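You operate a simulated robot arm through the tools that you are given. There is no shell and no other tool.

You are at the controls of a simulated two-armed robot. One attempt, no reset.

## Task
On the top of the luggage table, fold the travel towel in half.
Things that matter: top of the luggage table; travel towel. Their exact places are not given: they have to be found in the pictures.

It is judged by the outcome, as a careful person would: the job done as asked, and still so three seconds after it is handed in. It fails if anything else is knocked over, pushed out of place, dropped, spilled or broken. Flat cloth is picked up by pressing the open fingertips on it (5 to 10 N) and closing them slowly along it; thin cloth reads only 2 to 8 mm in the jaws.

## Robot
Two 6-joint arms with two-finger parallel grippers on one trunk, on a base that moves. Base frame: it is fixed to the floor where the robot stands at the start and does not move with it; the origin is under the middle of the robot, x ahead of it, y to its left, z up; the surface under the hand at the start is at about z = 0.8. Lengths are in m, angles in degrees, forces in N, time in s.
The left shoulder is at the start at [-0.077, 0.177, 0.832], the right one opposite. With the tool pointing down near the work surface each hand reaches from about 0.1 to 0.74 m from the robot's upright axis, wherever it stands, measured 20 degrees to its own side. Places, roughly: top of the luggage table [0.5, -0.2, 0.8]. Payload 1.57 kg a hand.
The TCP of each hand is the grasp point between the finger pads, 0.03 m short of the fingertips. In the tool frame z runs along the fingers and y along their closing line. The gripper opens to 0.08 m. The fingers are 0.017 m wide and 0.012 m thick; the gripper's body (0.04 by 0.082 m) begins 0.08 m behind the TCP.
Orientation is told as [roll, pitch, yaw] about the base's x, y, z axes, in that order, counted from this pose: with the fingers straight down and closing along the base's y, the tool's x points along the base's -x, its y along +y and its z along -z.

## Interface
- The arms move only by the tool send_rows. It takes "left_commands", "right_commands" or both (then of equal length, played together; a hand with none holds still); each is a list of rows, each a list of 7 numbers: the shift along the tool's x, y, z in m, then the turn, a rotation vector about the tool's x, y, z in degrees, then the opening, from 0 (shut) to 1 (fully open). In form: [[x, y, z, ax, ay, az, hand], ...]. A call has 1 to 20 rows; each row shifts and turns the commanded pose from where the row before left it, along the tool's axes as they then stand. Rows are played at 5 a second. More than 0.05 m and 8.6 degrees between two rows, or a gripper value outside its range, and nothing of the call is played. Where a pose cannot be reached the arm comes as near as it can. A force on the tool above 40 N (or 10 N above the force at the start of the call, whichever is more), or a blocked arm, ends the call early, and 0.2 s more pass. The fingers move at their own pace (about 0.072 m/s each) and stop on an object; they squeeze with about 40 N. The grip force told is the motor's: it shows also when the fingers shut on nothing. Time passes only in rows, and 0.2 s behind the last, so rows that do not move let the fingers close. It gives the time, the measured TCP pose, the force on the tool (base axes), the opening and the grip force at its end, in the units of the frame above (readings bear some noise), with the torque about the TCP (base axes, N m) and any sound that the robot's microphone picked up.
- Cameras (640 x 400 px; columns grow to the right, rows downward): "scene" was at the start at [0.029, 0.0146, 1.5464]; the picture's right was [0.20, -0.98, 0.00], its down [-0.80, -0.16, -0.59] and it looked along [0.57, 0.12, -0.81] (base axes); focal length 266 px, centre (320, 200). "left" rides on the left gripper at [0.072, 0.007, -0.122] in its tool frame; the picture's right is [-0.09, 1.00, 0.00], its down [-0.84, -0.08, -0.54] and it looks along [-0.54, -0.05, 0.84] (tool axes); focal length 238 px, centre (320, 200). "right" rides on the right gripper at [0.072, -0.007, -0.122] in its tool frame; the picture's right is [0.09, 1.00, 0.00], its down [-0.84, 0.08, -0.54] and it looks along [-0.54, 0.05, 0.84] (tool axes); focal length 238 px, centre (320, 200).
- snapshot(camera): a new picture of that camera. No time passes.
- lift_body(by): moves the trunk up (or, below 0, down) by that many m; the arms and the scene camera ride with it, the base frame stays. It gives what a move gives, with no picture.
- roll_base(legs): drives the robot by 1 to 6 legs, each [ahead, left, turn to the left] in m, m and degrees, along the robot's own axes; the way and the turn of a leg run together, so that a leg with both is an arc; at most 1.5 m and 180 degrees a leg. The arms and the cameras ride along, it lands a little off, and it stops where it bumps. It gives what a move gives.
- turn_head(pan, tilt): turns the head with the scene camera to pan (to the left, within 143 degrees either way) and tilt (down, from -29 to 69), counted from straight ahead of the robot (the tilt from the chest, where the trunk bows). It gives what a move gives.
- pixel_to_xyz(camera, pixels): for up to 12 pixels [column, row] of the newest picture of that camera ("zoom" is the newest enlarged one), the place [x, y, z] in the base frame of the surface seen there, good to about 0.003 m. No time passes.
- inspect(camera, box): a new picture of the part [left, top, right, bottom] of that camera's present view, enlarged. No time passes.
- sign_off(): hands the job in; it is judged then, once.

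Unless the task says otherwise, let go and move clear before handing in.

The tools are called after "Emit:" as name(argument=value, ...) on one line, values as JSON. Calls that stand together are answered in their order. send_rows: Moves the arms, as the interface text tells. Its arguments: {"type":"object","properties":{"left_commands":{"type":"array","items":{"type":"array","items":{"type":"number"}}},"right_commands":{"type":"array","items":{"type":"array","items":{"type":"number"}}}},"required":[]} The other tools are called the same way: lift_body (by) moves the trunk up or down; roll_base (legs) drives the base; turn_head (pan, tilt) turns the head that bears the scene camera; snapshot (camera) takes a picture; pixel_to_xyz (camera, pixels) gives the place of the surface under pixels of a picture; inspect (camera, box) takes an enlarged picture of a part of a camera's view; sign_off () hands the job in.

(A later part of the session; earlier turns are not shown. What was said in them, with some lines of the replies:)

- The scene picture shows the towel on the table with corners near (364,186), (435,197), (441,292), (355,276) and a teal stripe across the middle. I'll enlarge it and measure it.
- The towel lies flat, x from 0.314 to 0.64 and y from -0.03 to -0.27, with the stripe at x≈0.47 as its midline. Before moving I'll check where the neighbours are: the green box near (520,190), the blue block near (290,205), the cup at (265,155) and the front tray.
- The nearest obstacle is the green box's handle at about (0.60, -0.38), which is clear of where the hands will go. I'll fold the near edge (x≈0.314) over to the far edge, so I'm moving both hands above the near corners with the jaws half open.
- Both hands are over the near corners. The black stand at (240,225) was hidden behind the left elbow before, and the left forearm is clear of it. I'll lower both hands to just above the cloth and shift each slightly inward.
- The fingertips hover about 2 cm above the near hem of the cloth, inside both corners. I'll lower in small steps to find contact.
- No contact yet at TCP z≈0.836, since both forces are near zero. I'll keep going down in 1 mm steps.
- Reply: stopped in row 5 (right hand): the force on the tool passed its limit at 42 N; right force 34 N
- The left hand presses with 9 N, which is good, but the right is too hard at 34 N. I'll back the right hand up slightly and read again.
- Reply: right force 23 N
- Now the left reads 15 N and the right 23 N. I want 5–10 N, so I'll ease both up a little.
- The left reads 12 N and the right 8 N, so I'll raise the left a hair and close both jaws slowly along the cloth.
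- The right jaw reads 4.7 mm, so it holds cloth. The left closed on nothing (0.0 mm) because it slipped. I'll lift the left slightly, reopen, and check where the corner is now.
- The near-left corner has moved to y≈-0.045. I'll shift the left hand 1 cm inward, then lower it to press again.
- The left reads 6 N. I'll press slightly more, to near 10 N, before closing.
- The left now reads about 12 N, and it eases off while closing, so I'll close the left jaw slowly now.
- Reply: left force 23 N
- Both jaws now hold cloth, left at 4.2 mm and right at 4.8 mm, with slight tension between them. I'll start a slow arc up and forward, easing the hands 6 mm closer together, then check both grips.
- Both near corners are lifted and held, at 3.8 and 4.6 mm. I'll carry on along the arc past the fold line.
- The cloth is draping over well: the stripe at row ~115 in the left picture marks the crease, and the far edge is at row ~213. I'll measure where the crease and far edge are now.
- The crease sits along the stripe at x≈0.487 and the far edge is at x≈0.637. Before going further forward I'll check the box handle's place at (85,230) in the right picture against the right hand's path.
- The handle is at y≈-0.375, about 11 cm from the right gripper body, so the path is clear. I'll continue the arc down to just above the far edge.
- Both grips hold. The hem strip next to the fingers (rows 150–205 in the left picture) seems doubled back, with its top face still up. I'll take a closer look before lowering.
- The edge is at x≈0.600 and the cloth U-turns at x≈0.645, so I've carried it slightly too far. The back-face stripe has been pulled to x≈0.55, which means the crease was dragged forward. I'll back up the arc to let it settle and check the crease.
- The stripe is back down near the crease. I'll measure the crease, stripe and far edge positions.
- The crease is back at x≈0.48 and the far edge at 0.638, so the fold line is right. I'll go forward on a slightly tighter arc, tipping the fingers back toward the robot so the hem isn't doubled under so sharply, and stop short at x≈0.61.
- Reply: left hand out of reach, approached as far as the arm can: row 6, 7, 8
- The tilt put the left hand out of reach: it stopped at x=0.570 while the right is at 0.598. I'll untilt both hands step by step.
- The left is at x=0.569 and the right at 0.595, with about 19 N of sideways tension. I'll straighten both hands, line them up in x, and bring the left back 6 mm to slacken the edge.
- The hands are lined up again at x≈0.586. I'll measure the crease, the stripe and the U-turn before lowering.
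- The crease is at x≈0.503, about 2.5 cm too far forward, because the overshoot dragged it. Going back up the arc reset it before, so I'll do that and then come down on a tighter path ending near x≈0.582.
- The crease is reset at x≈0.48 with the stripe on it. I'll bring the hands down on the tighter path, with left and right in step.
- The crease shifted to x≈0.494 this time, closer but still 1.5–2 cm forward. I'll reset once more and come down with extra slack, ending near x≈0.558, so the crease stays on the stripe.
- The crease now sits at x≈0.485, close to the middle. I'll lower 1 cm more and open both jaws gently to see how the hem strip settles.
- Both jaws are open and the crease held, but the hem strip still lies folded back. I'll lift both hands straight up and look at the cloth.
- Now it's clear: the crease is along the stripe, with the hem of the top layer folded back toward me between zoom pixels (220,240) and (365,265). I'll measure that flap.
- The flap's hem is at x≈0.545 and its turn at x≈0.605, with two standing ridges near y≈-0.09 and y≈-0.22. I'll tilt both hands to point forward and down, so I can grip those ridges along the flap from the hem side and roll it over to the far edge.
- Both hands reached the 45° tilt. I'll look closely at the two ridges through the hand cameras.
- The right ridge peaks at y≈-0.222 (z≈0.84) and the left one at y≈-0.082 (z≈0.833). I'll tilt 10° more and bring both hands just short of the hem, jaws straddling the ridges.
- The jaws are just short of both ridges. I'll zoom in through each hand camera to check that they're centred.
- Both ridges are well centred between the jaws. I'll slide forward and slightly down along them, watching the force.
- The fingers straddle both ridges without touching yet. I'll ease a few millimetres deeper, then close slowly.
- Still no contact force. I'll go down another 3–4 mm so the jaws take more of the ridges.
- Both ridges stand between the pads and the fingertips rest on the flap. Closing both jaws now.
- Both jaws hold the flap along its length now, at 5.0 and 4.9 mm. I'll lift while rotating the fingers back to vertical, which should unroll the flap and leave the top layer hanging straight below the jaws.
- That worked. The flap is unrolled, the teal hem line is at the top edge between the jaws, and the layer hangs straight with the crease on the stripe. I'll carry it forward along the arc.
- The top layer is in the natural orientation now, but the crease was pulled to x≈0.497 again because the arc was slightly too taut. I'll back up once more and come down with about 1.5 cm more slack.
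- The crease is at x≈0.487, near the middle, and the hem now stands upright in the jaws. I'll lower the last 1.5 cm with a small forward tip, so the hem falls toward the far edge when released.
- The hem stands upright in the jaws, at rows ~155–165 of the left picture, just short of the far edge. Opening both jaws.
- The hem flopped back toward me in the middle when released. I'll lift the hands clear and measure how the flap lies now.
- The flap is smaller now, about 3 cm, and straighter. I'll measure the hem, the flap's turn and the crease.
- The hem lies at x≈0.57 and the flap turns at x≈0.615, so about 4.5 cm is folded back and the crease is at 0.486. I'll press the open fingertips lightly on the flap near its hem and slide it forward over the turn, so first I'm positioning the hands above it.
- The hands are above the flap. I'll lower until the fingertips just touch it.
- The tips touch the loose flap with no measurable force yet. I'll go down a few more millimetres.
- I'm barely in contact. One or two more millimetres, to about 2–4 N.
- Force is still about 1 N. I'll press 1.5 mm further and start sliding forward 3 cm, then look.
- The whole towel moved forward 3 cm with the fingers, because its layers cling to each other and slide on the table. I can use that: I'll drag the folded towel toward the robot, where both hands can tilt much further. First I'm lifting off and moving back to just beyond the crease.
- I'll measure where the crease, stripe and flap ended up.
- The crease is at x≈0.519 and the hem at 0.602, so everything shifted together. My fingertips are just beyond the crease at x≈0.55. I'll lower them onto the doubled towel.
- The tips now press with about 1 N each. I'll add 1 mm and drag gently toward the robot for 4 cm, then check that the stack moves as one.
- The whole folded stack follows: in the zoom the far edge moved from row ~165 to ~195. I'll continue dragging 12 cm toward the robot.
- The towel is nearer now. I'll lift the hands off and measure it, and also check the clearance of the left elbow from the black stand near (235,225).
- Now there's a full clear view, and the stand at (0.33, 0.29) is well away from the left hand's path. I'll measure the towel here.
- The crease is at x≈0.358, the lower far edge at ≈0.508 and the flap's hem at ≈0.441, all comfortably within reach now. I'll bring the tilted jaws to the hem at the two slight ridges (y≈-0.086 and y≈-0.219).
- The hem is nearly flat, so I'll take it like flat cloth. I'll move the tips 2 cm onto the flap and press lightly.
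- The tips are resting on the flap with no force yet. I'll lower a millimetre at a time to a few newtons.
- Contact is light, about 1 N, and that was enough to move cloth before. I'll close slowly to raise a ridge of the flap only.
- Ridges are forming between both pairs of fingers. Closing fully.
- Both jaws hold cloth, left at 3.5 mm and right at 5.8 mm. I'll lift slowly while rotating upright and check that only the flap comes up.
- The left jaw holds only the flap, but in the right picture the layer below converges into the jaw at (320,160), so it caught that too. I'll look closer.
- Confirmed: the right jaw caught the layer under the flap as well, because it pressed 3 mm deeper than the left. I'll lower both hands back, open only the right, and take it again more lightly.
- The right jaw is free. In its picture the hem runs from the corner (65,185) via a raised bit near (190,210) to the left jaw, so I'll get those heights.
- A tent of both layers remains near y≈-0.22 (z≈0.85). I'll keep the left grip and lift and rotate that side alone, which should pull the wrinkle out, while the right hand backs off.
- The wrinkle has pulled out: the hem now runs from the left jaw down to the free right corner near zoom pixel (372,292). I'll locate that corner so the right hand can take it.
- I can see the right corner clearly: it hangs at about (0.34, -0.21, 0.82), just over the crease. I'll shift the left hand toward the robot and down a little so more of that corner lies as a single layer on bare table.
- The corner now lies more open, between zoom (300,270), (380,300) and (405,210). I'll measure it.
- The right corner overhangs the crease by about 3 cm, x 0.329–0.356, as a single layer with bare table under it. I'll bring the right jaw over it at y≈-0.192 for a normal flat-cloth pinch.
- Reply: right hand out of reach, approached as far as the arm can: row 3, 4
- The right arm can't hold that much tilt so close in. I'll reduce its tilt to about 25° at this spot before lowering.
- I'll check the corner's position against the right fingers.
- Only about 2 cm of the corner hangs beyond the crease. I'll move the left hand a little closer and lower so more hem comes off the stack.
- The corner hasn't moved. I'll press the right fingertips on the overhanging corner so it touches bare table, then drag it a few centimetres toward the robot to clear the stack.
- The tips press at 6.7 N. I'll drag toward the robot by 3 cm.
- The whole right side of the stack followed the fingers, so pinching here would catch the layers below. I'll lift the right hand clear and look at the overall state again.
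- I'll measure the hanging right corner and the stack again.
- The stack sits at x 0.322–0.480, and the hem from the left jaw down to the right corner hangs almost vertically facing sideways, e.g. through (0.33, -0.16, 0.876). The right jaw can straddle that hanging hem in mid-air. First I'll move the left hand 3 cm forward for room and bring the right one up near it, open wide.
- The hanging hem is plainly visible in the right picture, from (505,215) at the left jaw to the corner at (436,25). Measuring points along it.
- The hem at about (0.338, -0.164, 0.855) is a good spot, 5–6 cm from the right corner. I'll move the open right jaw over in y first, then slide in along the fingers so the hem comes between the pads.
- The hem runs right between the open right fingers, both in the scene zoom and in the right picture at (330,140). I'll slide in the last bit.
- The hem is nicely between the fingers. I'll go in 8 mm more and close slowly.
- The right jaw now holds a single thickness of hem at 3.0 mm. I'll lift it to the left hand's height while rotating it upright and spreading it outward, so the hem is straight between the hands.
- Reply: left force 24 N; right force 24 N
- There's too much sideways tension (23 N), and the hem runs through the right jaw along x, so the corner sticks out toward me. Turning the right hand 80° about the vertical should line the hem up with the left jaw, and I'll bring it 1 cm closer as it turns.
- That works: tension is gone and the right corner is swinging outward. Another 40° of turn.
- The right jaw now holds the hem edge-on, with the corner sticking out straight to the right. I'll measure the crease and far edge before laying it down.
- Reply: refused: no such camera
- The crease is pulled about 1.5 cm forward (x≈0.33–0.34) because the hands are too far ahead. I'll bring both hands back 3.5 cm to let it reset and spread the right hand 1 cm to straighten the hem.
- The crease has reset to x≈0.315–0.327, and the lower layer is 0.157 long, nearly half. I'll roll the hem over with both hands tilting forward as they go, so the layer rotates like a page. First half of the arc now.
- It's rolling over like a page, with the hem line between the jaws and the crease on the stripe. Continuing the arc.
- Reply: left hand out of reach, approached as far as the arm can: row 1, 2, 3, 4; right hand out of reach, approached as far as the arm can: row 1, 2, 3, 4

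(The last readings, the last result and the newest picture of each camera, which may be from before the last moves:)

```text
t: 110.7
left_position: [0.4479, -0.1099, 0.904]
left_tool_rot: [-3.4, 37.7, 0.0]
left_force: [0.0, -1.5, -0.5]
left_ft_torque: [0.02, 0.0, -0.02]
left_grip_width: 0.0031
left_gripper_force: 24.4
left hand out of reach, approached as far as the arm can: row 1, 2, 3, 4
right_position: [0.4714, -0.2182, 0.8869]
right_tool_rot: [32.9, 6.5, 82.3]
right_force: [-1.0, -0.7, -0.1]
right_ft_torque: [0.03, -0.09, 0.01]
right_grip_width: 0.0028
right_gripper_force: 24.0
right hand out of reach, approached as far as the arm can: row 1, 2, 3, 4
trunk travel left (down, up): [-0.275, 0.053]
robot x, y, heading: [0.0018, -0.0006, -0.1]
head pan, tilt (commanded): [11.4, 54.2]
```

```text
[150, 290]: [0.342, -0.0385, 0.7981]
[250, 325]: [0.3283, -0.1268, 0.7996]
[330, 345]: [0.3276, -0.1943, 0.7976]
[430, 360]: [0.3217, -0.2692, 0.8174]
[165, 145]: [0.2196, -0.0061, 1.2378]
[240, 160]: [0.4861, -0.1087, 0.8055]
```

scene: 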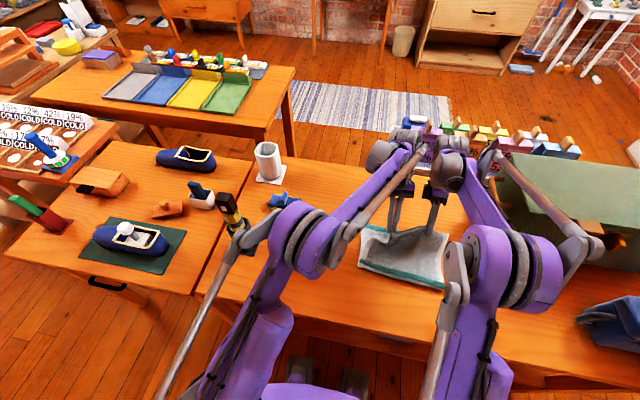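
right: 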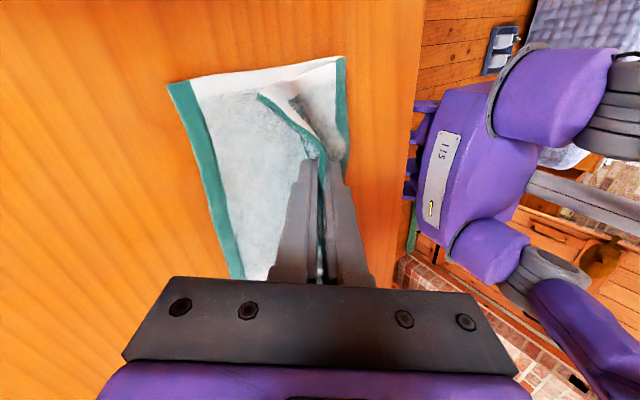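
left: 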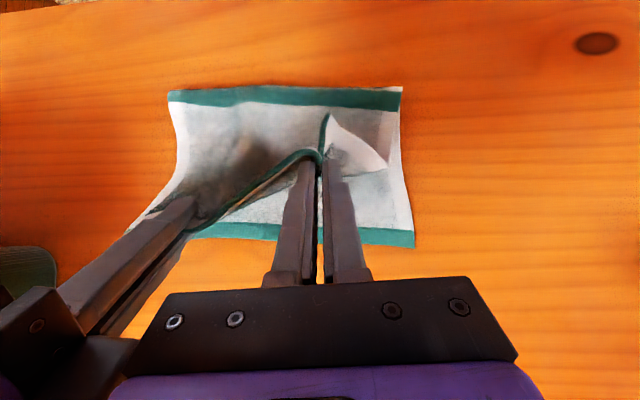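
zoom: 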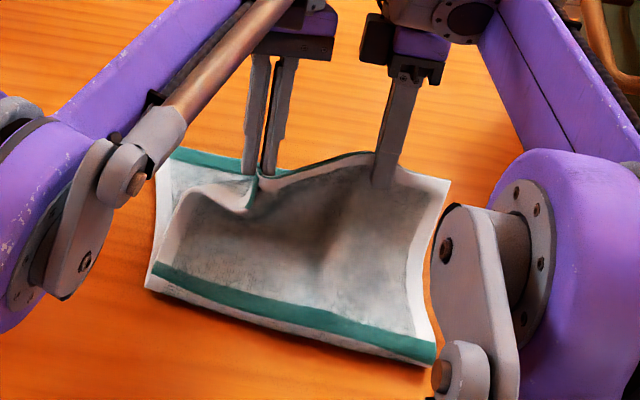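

Both hands hit their tilt limit near 37° here, so the left drifted inward (y=-0.11) and the right went a bit far. I'll back off to about 28° of tilt and realign both over the arc.

Emit:
send_rows(left_commands=[[-0.0069, 0.0115, 0.0007, -1.7, -4.85, 0, 0], [-0.0068, 0.0115, 0.0013, -1.7, -4.85, 0, 0], [0, 0, 0, 0, 0, 0, 0]], right_commands=[[-0.0008, 0.013, 0.0037, 2.46, -0.44, 0, 0], [-0.0008, 0.013, 0.0032, 2.46, -0.44, 0, 0], [0, 0, 0, 0, 0, 0, 0]])

Emit:
snapshot(camera="left")

Emit:
snapshot(camera="right")

Emit:
inspect(camera="scene", box=[340, 180, 480, 300])

Emit:
pixel_to_xyz(camera="scene", pixels=[[240, 240], [265, 230], [230, 200], [300, 215], [250, 250]])

```text
t: 111.5
left_position: [0.4575, -0.0855, 0.8956]
left_tool_rot: [0.2, 27.9, 0.3]
left_force: [-0.3, 0.5, 0.7]
left_ft_torque: [-0.03, 0.0, -0.02]
left_grip_width: 0.0035
left_gripper_force: 24.7
right_position: [0.447, -0.2086, 0.8953]
right_tool_rot: [27.8, 5.6, 81.8]
right_force: [0.1, -0.3, 0.3]
right_ft_torque: [0.01, 0.02, -0.03]
right_grip_width: 0.0029
right_gripper_force: 24.4
trunk travel left (down, up): [-0.275, 0.053]
robot x, y, heading: [-0.002, -0.0, 0.0]
head pan, tilt (commanded): [11.4, 54.2]
```

```text
taken
```

left: 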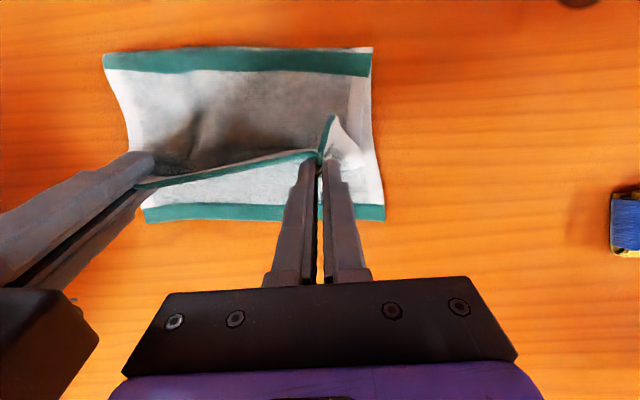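

```text
taken
```

right: 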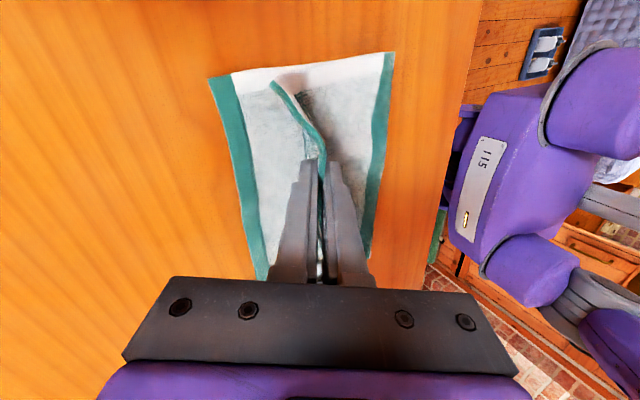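

```text
3.33 times, centred on (410, 240) of scene
```

zoom: 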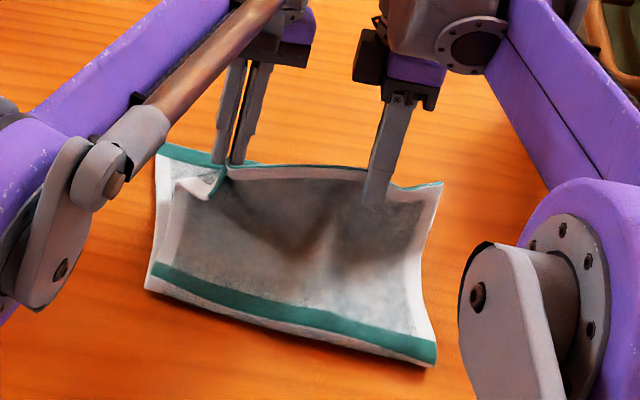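

```text
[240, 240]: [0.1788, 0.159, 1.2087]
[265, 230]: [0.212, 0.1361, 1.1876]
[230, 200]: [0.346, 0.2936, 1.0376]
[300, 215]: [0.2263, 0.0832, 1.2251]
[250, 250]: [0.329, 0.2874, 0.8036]
```

Both hands are aligned again, tips at x≈0.443 and 0.433, and the left elbow is well clear of the stand. I'll lower further along the arc.

Emit:
send_rows(left_commands=[[-0.0089, 0, 0.0053, 0, -1, 0, 0], [-0.0088, 0, 0.0052, 0, -1, 0, 0], [-0.0058, 0, 0.0072, 0, -1, 0, 0], [-0.0058, 0, 0.0072, 0, -1, 0, 0], [0, 0, 0, 0, 0, 0, 0]], right_commands=[[-0.0016, -0.0087, 0.0053, 0.98, -0.17, 0, 0], [-0.0015, -0.0087, 0.0052, 0.98, -0.17, 0, 0], [-0.001, -0.0057, 0.0072, 0.98, -0.17, 0, 0], [-0.001, -0.0057, 0.0072, 0.98, -0.17, 0, 0], [0, 0, 0, 0, 0, 0, 0]])

Emit:
snapshot(camera="left")

Emit:
inspect(camera="scene", box=[340, 180, 480, 300])

Emit:
pixel_to_xyz(camera="zoom", pixels=[[150, 290], [250, 322], [330, 345], [430, 360], [300, 300]])

Emit:
pixel_to_xyz(camera="left", pixels=[[360, 15], [200, 20], [380, 215], [200, 215], [230, 165], [345, 130], [365, 160]])

```text
t: 112.7
left_position: [0.4722, -0.0862, 0.8593]
left_tool_rot: [0.2, 23.8, 0.3]
left_force: [0.2, -0.4, 0.0]
left_ft_torque: [-0.05, 0.01, -0.01]
left_grip_width: 0.0032
left_gripper_force: 24.1
right_position: [0.4614, -0.2101, 0.861]
right_tool_rot: [24.0, 5.1, 81.6]
right_force: [0.9, 1.0, -0.1]
right_ft_torque: [0.03, 0.04, 0.05]
right_grip_width: 0.0029
right_gripper_force: 23.7
trunk travel left (down, up): [-0.275, 0.053]
robot x, y, heading: [-0.0018, 0.0016, 0.1]
head pan, tilt (commanded): [11.4, 54.2]
```

```text
taken
```

left: 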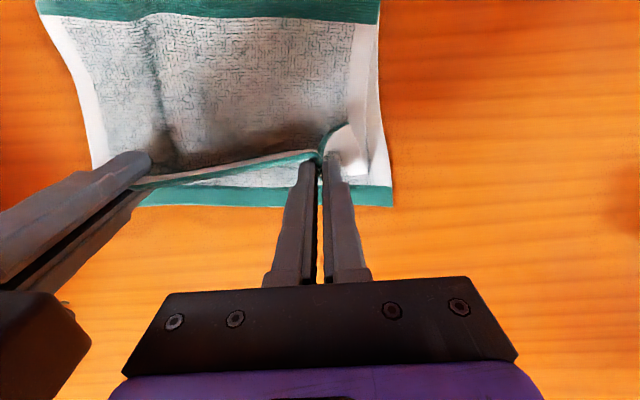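

```text
3.33 times, centred on (410, 240) of scene
```

zoom: 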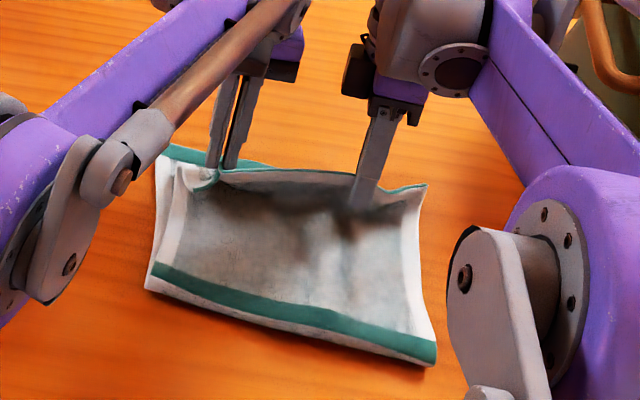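

```text
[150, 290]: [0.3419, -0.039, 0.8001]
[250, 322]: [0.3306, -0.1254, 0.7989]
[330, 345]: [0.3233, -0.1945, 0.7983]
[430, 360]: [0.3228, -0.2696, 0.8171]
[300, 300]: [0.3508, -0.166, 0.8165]
```

```text
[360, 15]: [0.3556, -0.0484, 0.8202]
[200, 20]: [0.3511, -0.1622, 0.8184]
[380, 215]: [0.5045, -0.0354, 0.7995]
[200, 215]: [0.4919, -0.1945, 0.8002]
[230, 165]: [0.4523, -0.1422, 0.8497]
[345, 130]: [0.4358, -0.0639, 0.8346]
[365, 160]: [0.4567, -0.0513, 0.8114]
```

The crease is steady at x≈0.325–0.338 with the stripe on it. I'll lower the last bit so the hem sits just above the far edge, leaning forward.

Emit:
send_rows(left_commands=[[-0.0039, 0, 0.0062, 0, 0, 0, 0], [-0.0038, 0, 0.0062, 0, 0, 0, 0], [0, 0, 0, 0, 0, 0, 0]], right_commands=[[-0.0007, -0.0038, 0.0062, 0, 0, 0, 0], [-0.0007, -0.0038, 0.0062, 0, 0, 0, 0], [0, 0, 0, 0, 0, 0, 0]])

Emit:
snapshot(camera="left")

Emit:
snapshot(camera="right")

Emit:
inspect(camera="scene", box=[340, 180, 480, 300])

```text
t: 113.5
left_position: [0.4744, -0.0871, 0.8447]
left_tool_rot: [0.3, 23.8, 0.2]
left_force: [0.6, -0.2, 0.4]
left_ft_torque: [0.01, 0.02, 0.0]
left_grip_width: 0.0032
left_gripper_force: 24.8
right_position: [0.4643, -0.2104, 0.8462]
right_tool_rot: [24.1, 5.1, 81.7]
right_force: [0.8, 0.5, 0.8]
right_ft_torque: [0.03, 0.08, 0.04]
right_grip_width: 0.0029
right_gripper_force: 24.2
trunk travel left (down, up): [-0.275, 0.053]
robot x, y, heading: [0.003, 0.0008, -0.1]
head pan, tilt (commanded): [11.4, 54.2]
```

```text
taken
```

left: 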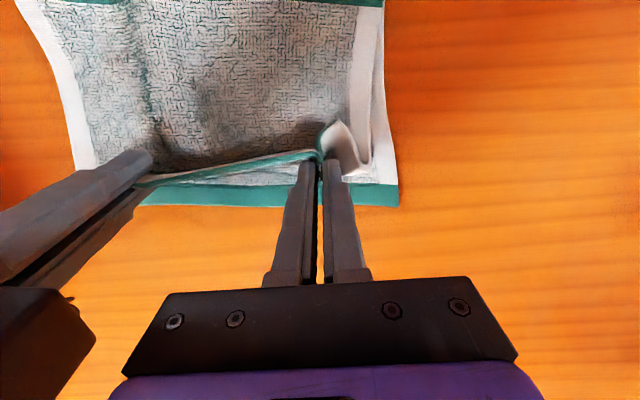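

```text
taken
```

right: 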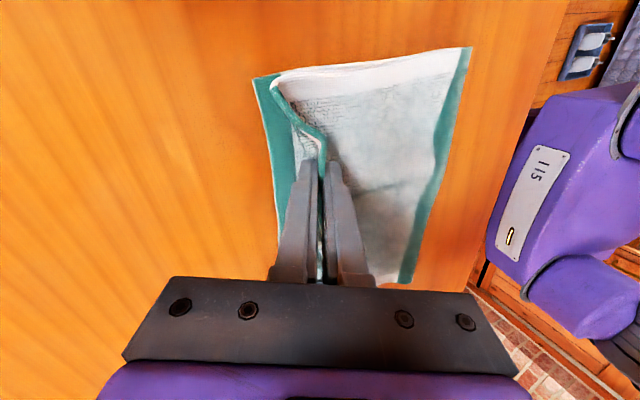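

```text
3.33 times, centred on (410, 240) of scene
```

zoom: 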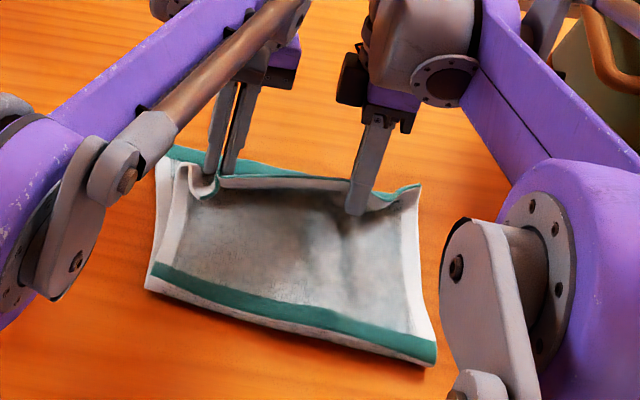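

The top layer now lies over the lower one with its hem upright next to the far edge. I'll open both jaws a little and draw back along the finger direction, up and forward.

Emit:
send_rows(left_commands=[[0, 0, 0, 0, 0, 0, 0.12], [0, 0, 0, 0, 0, 0, 0.25], [0, 0, 0, 0, 0, 0, 0.3], [0, 0, -0.01, 0, 0, 0, 0.3], [0, 0, -0.015, 0, 0, 0, 0.3], [0, 0, -0.02, 0, 0, 0, 0.3], [0, 0, -0.02, 0, 0, 0, 0.3]], right_commands=[[0, 0, 0, 0, 0, 0, 0.12], [0, 0, 0, 0, 0, 0, 0.2], [0, 0, 0, 0, 0, 0, 0.2], [0, 0, -0.01, 0, 0, 0, 0.2], [0, 0, -0.015, 0, 0, 0, 0.2], [0, 0, -0.02, 0, 0, 0, 0.2], [0, 0, -0.02, 0, 0, 0, 0.2]])

Emit:
snapshot(camera="left")

Emit:
snapshot(camera="right")

Emit:
inspect(camera="scene", box=[340, 180, 480, 300])

```text
t: 115.1
left_position: [0.5013, -0.0863, 0.904]
left_tool_rot: [0.4, 24.0, 0.3]
left_force: [0.9, 0.8, 0.0]
left_ft_torque: [-0.01, 0.01, 0.01]
left_grip_width: 0.0239
left_gripper_force: 0.1
right_position: [0.4891, -0.208, 0.9047]
right_tool_rot: [23.9, 5.2, 81.6]
right_force: [-1.4, -0.4, -0.1]
right_ft_torque: [-0.02, 0.03, 0.0]
right_grip_width: 0.0162
right_gripper_force: 0.0
trunk travel left (down, up): [-0.275, 0.053]
robot x, y, heading: [-0.0037, -0.0027, 0.1]
head pan, tilt (commanded): [11.4, 54.2]
```

```text
taken
```

left: 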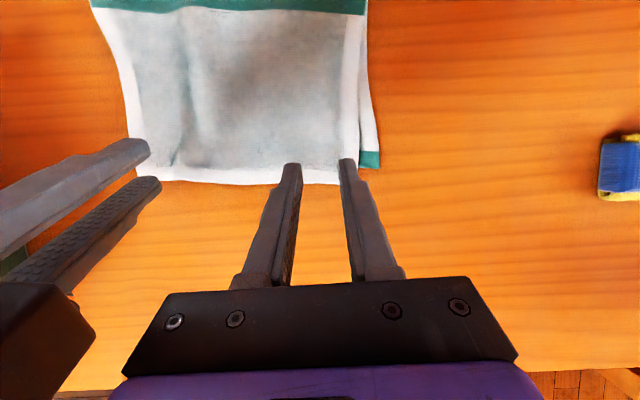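

```text
taken
```

right: 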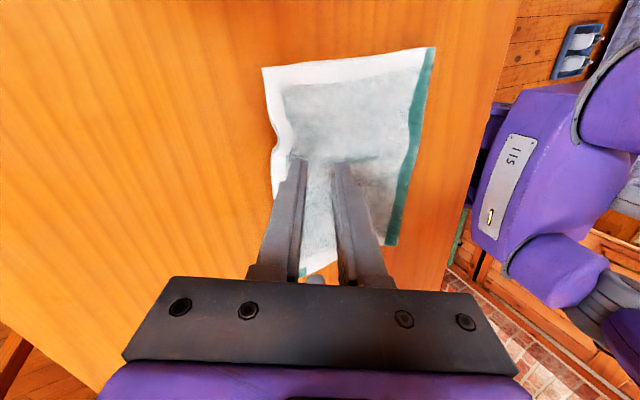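

```text
3.33 times, centred on (410, 240) of scene
```

zoom: 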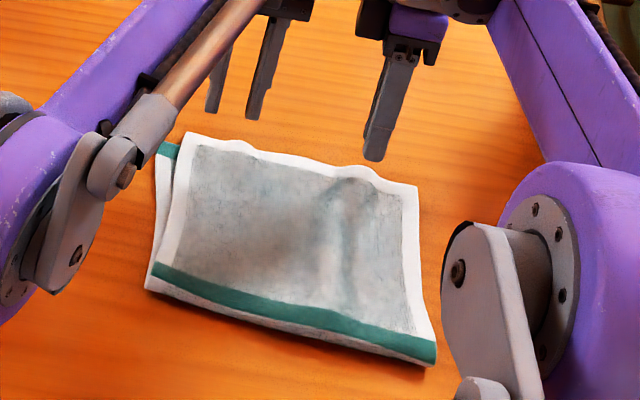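

The hem fell forward and the top layer now lies flat over the lower one. I'll raise both hands and move them aside to see the result properly.

Emit:
send_rows(left_commands=[[0.0163, 0, -0.0365, 0, 0, 0, 0.3], [0.0163, 0, -0.0365, 0, 0, 0, 0.3], [0.0229, 0.025, 0.0102, 0, 0, 0, 0.3], [0.0229, 0.025, 0.0102, 0, 0, 0, 0.3], [0.0229, 0.025, 0.0102, 0, -6, 0, 0.3], [0.0229, 0.025, 0.0102, 0, -6, 0, 0.3], [0.0229, 0.025, 0, 0, -6, 0, 0.3], [0.0229, 0, 0, 0, -6, 0, 0.3]], right_commands=[[0.0028, 0.0161, -0.0365, 0, 0, 0, 0.2], [0.0028, 0.0161, -0.0365, 0, 0, 0, 0.2], [0.0163, 0.0204, 0.0102, 0, 0, 0, 0.2], [0.0163, 0.0204, 0.0102, 0, 0, 0, 0.2], [0.0163, 0.0204, 0.0102, 5.91, -1.04, 0, 0.2], [0.0163, 0.0204, 0.0102, 5.91, -1.04, 0, 0.2], [0.0163, 0.0204, 0, 5.91, -1.04, 0, 0.2], [0.0163, 0.0204, 0, 5.91, -1.04, 0, 0.2]])

Emit:
snapshot(camera="scene")

Emit:
inspect(camera="scene", box=[340, 200, 460, 300])

```text
t: 116.9
left_position: [0.3534, 0.0389, 0.9904]
left_tool_rot: [0.3, -0.4, 0.1]
left_force: [-1.3, 0.2, 0.2]
left_ft_torque: [-0.02, -0.01, 0.03]
left_grip_width: 0.0241
left_gripper_force: 0.1
right_position: [0.3421, -0.2824, 0.9925]
right_tool_rot: [0.1, 1.0, 80.7]
right_force: [-0.5, -0.2, 0.6]
right_ft_torque: [0.01, -0.05, -0.01]
right_grip_width: 0.0162
right_gripper_force: 0.1
trunk travel left (down, up): [-0.275, 0.053]
robot x, y, heading: [-0.0008, -0.0021, 0.0]
head pan, tilt (commanded): [11.4, 54.2]
```

```text
taken
```

scene: 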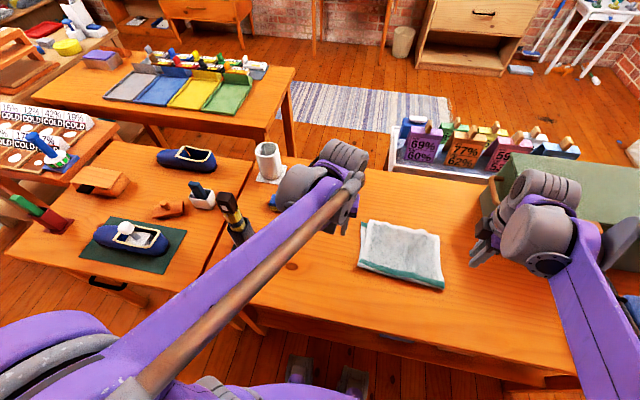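

```text
4.00 times, centred on (400, 250) of scene
```

zoom: 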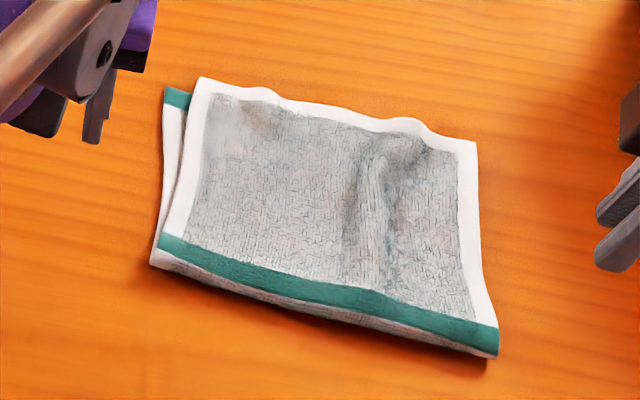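

The towel is folded in half with the stripe along the crease. I'll measure how well the edges match: top layer corners (200,80) and (475,145), visible lower corner (166,90), crease (155,262)–(495,355).

Emit:
pixel_to_xyz(camera="zoom", pixels=[[202, 82], [473, 146], [168, 90], [340, 112], [153, 262], [493, 353], [320, 315], [380, 165], [400, 130], [265, 95], [480, 180], [175, 240]])

Emit:
snapshot(camera="left")

Emit:
snapshot(camera="right")

```text
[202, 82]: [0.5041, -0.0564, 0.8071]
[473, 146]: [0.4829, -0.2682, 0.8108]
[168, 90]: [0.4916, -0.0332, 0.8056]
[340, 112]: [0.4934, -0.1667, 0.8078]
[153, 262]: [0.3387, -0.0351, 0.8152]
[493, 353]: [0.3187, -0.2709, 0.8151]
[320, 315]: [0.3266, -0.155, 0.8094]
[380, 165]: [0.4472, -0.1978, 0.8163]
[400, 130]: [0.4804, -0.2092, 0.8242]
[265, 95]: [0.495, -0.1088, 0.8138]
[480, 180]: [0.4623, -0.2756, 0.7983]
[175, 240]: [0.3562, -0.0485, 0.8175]
```

```text
taken
```

left: 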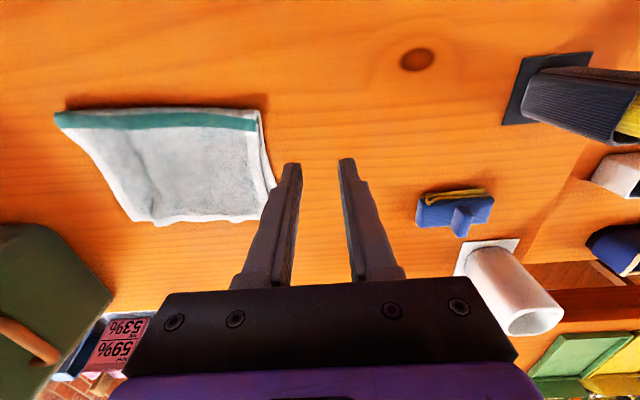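

```text
taken
```

right: 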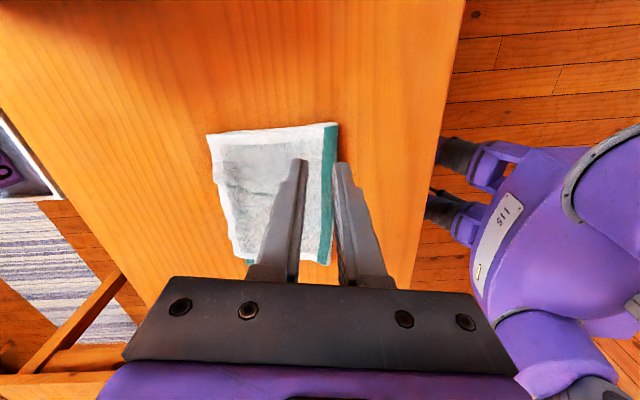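

The crease runs from (0.339, -0.035) to (0.319, -0.271). The folded length is 16.4–16.5 cm, and the layers' far edges match to about 1 cm lengthwise and 2 cm sideways at the left corner. I'll hold still with the hands clear for a few seconds and check that it stays and nothing else has moved.

Emit:
send_rows(left_commands=[[0, 0, -0.01, 0, 0, 0, 0.3], [0, 0, -0.01, 0, 0, 0, 0.3], [0, 0, 0, 0, 0, 0, 0.3], [0, 0, 0, 0, 0, 0, 0.3], [0, 0, 0, 0, 0, 0, 0.3], [0, 0, 0, 0, 0, 0, 0.3], [0, 0, 0, 0, 0, 0, 0.3], [0, 0, 0, 0, 0, 0, 0.3], [0, 0, 0, 0, 0, 0, 0.3], [0, 0, 0, 0, 0, 0, 0.3], [0, 0, 0, 0, 0, 0, 0.3], [0, 0, 0, 0, 0, 0, 0.3]], right_commands=[[0.01, 0, -0.01, 0, 0, 0, 0.2], [0.01, 0, -0.01, 0, 0, 0, 0.2], [0, 0, 0, 0, 0, 0, 0.2], [0, 0, 0, 0, 0, 0, 0.2], [0, 0, 0, 0, 0, 0, 0.2], [0, 0, 0, 0, 0, 0, 0.2], [0, 0, 0, 0, 0, 0, 0.2], [0, 0, 0, 0, 0, 0, 0.2], [0, 0, 0, 0, 0, 0, 0.2], [0, 0, 0, 0, 0, 0, 0.2], [0, 0, 0, 0, 0, 0, 0.2], [0, 0, 0, 0, 0, 0, 0.2]])

Emit:
snapshot(camera="scene")

Emit:
inspect(camera="scene", box=[340, 200, 460, 300])

```text
t: 119.5
left_position: [0.3545, 0.0385, 1.0087]
left_tool_rot: [0.2, -0.1, 0.1]
left_force: [0.5, -0.7, 0.5]
left_ft_torque: [0.0, -0.02, -0.02]
left_grip_width: 0.024
left_gripper_force: 0.0
right_position: [0.3421, -0.3027, 1.0132]
right_tool_rot: [0.3, 1.1, 80.7]
right_force: [0.0, 0.5, -0.5]
right_ft_torque: [-0.01, 0.01, 0.0]
right_grip_width: 0.0161
right_gripper_force: 0.0
trunk travel left (down, up): [-0.275, 0.053]
robot x, y, heading: [-0.0003, 0.0029, -0.1]
head pan, tilt (commanded): [11.4, 54.2]
```

```text
taken
```

scene: 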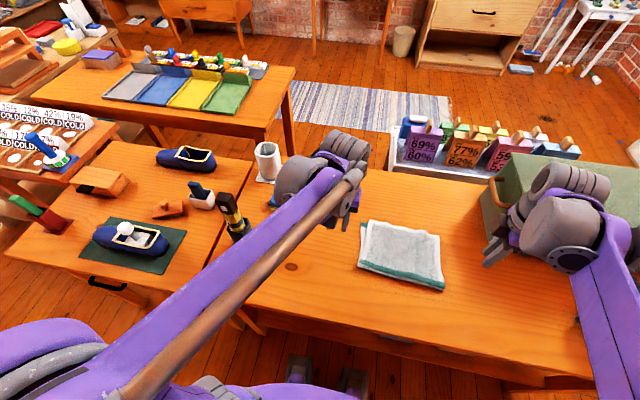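

```text
4.00 times, centred on (400, 250) of scene
```

zoom: 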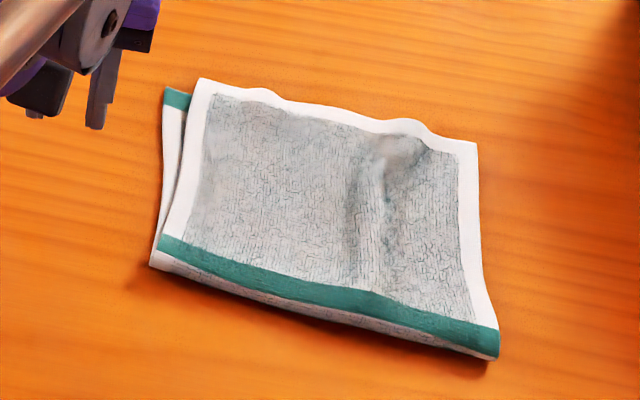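

The towel lies still, folded in half along its stripe on the table top, between zoom pixels (165,90), (475,145), (497,355) and (152,265). Both hands are open and clear of it, and the cup, stand, box and tray are where they were, so I'm handing in.

Emit:
sign_off()

```text
The job is handed in.
```

The travel towel is folded in half on the luggage table, with the crease along its middle stripe, and I've handed the job in. It lay still for about 2.5 seconds before I handed it in.

- **Alignment:** the folded towel is about 16.5 cm deep, half its original 33 cm. At the far left corner the top layer sits about 1 cm past the lower one and about 2 cm inward. I couldn't see the lower layer at the far right corner to check it there.
- **Wrinkle:** a low ridge, about 2.4 cm above the table at its highest, runs from the far edge toward the crease near the right side. I left it because dragging the cloth tended to move the whole stack.
- **Position:** the towel ended up about 15 cm closer to the robot than where it started. I dragged it nearer to get enough reach to turn the hem over. It is still fully on the table.

Both hands are open and clear of it. In the last picture, the stand and the tray were where they started. The robot's arms were partly in front of the blue block, the cup and the green box.
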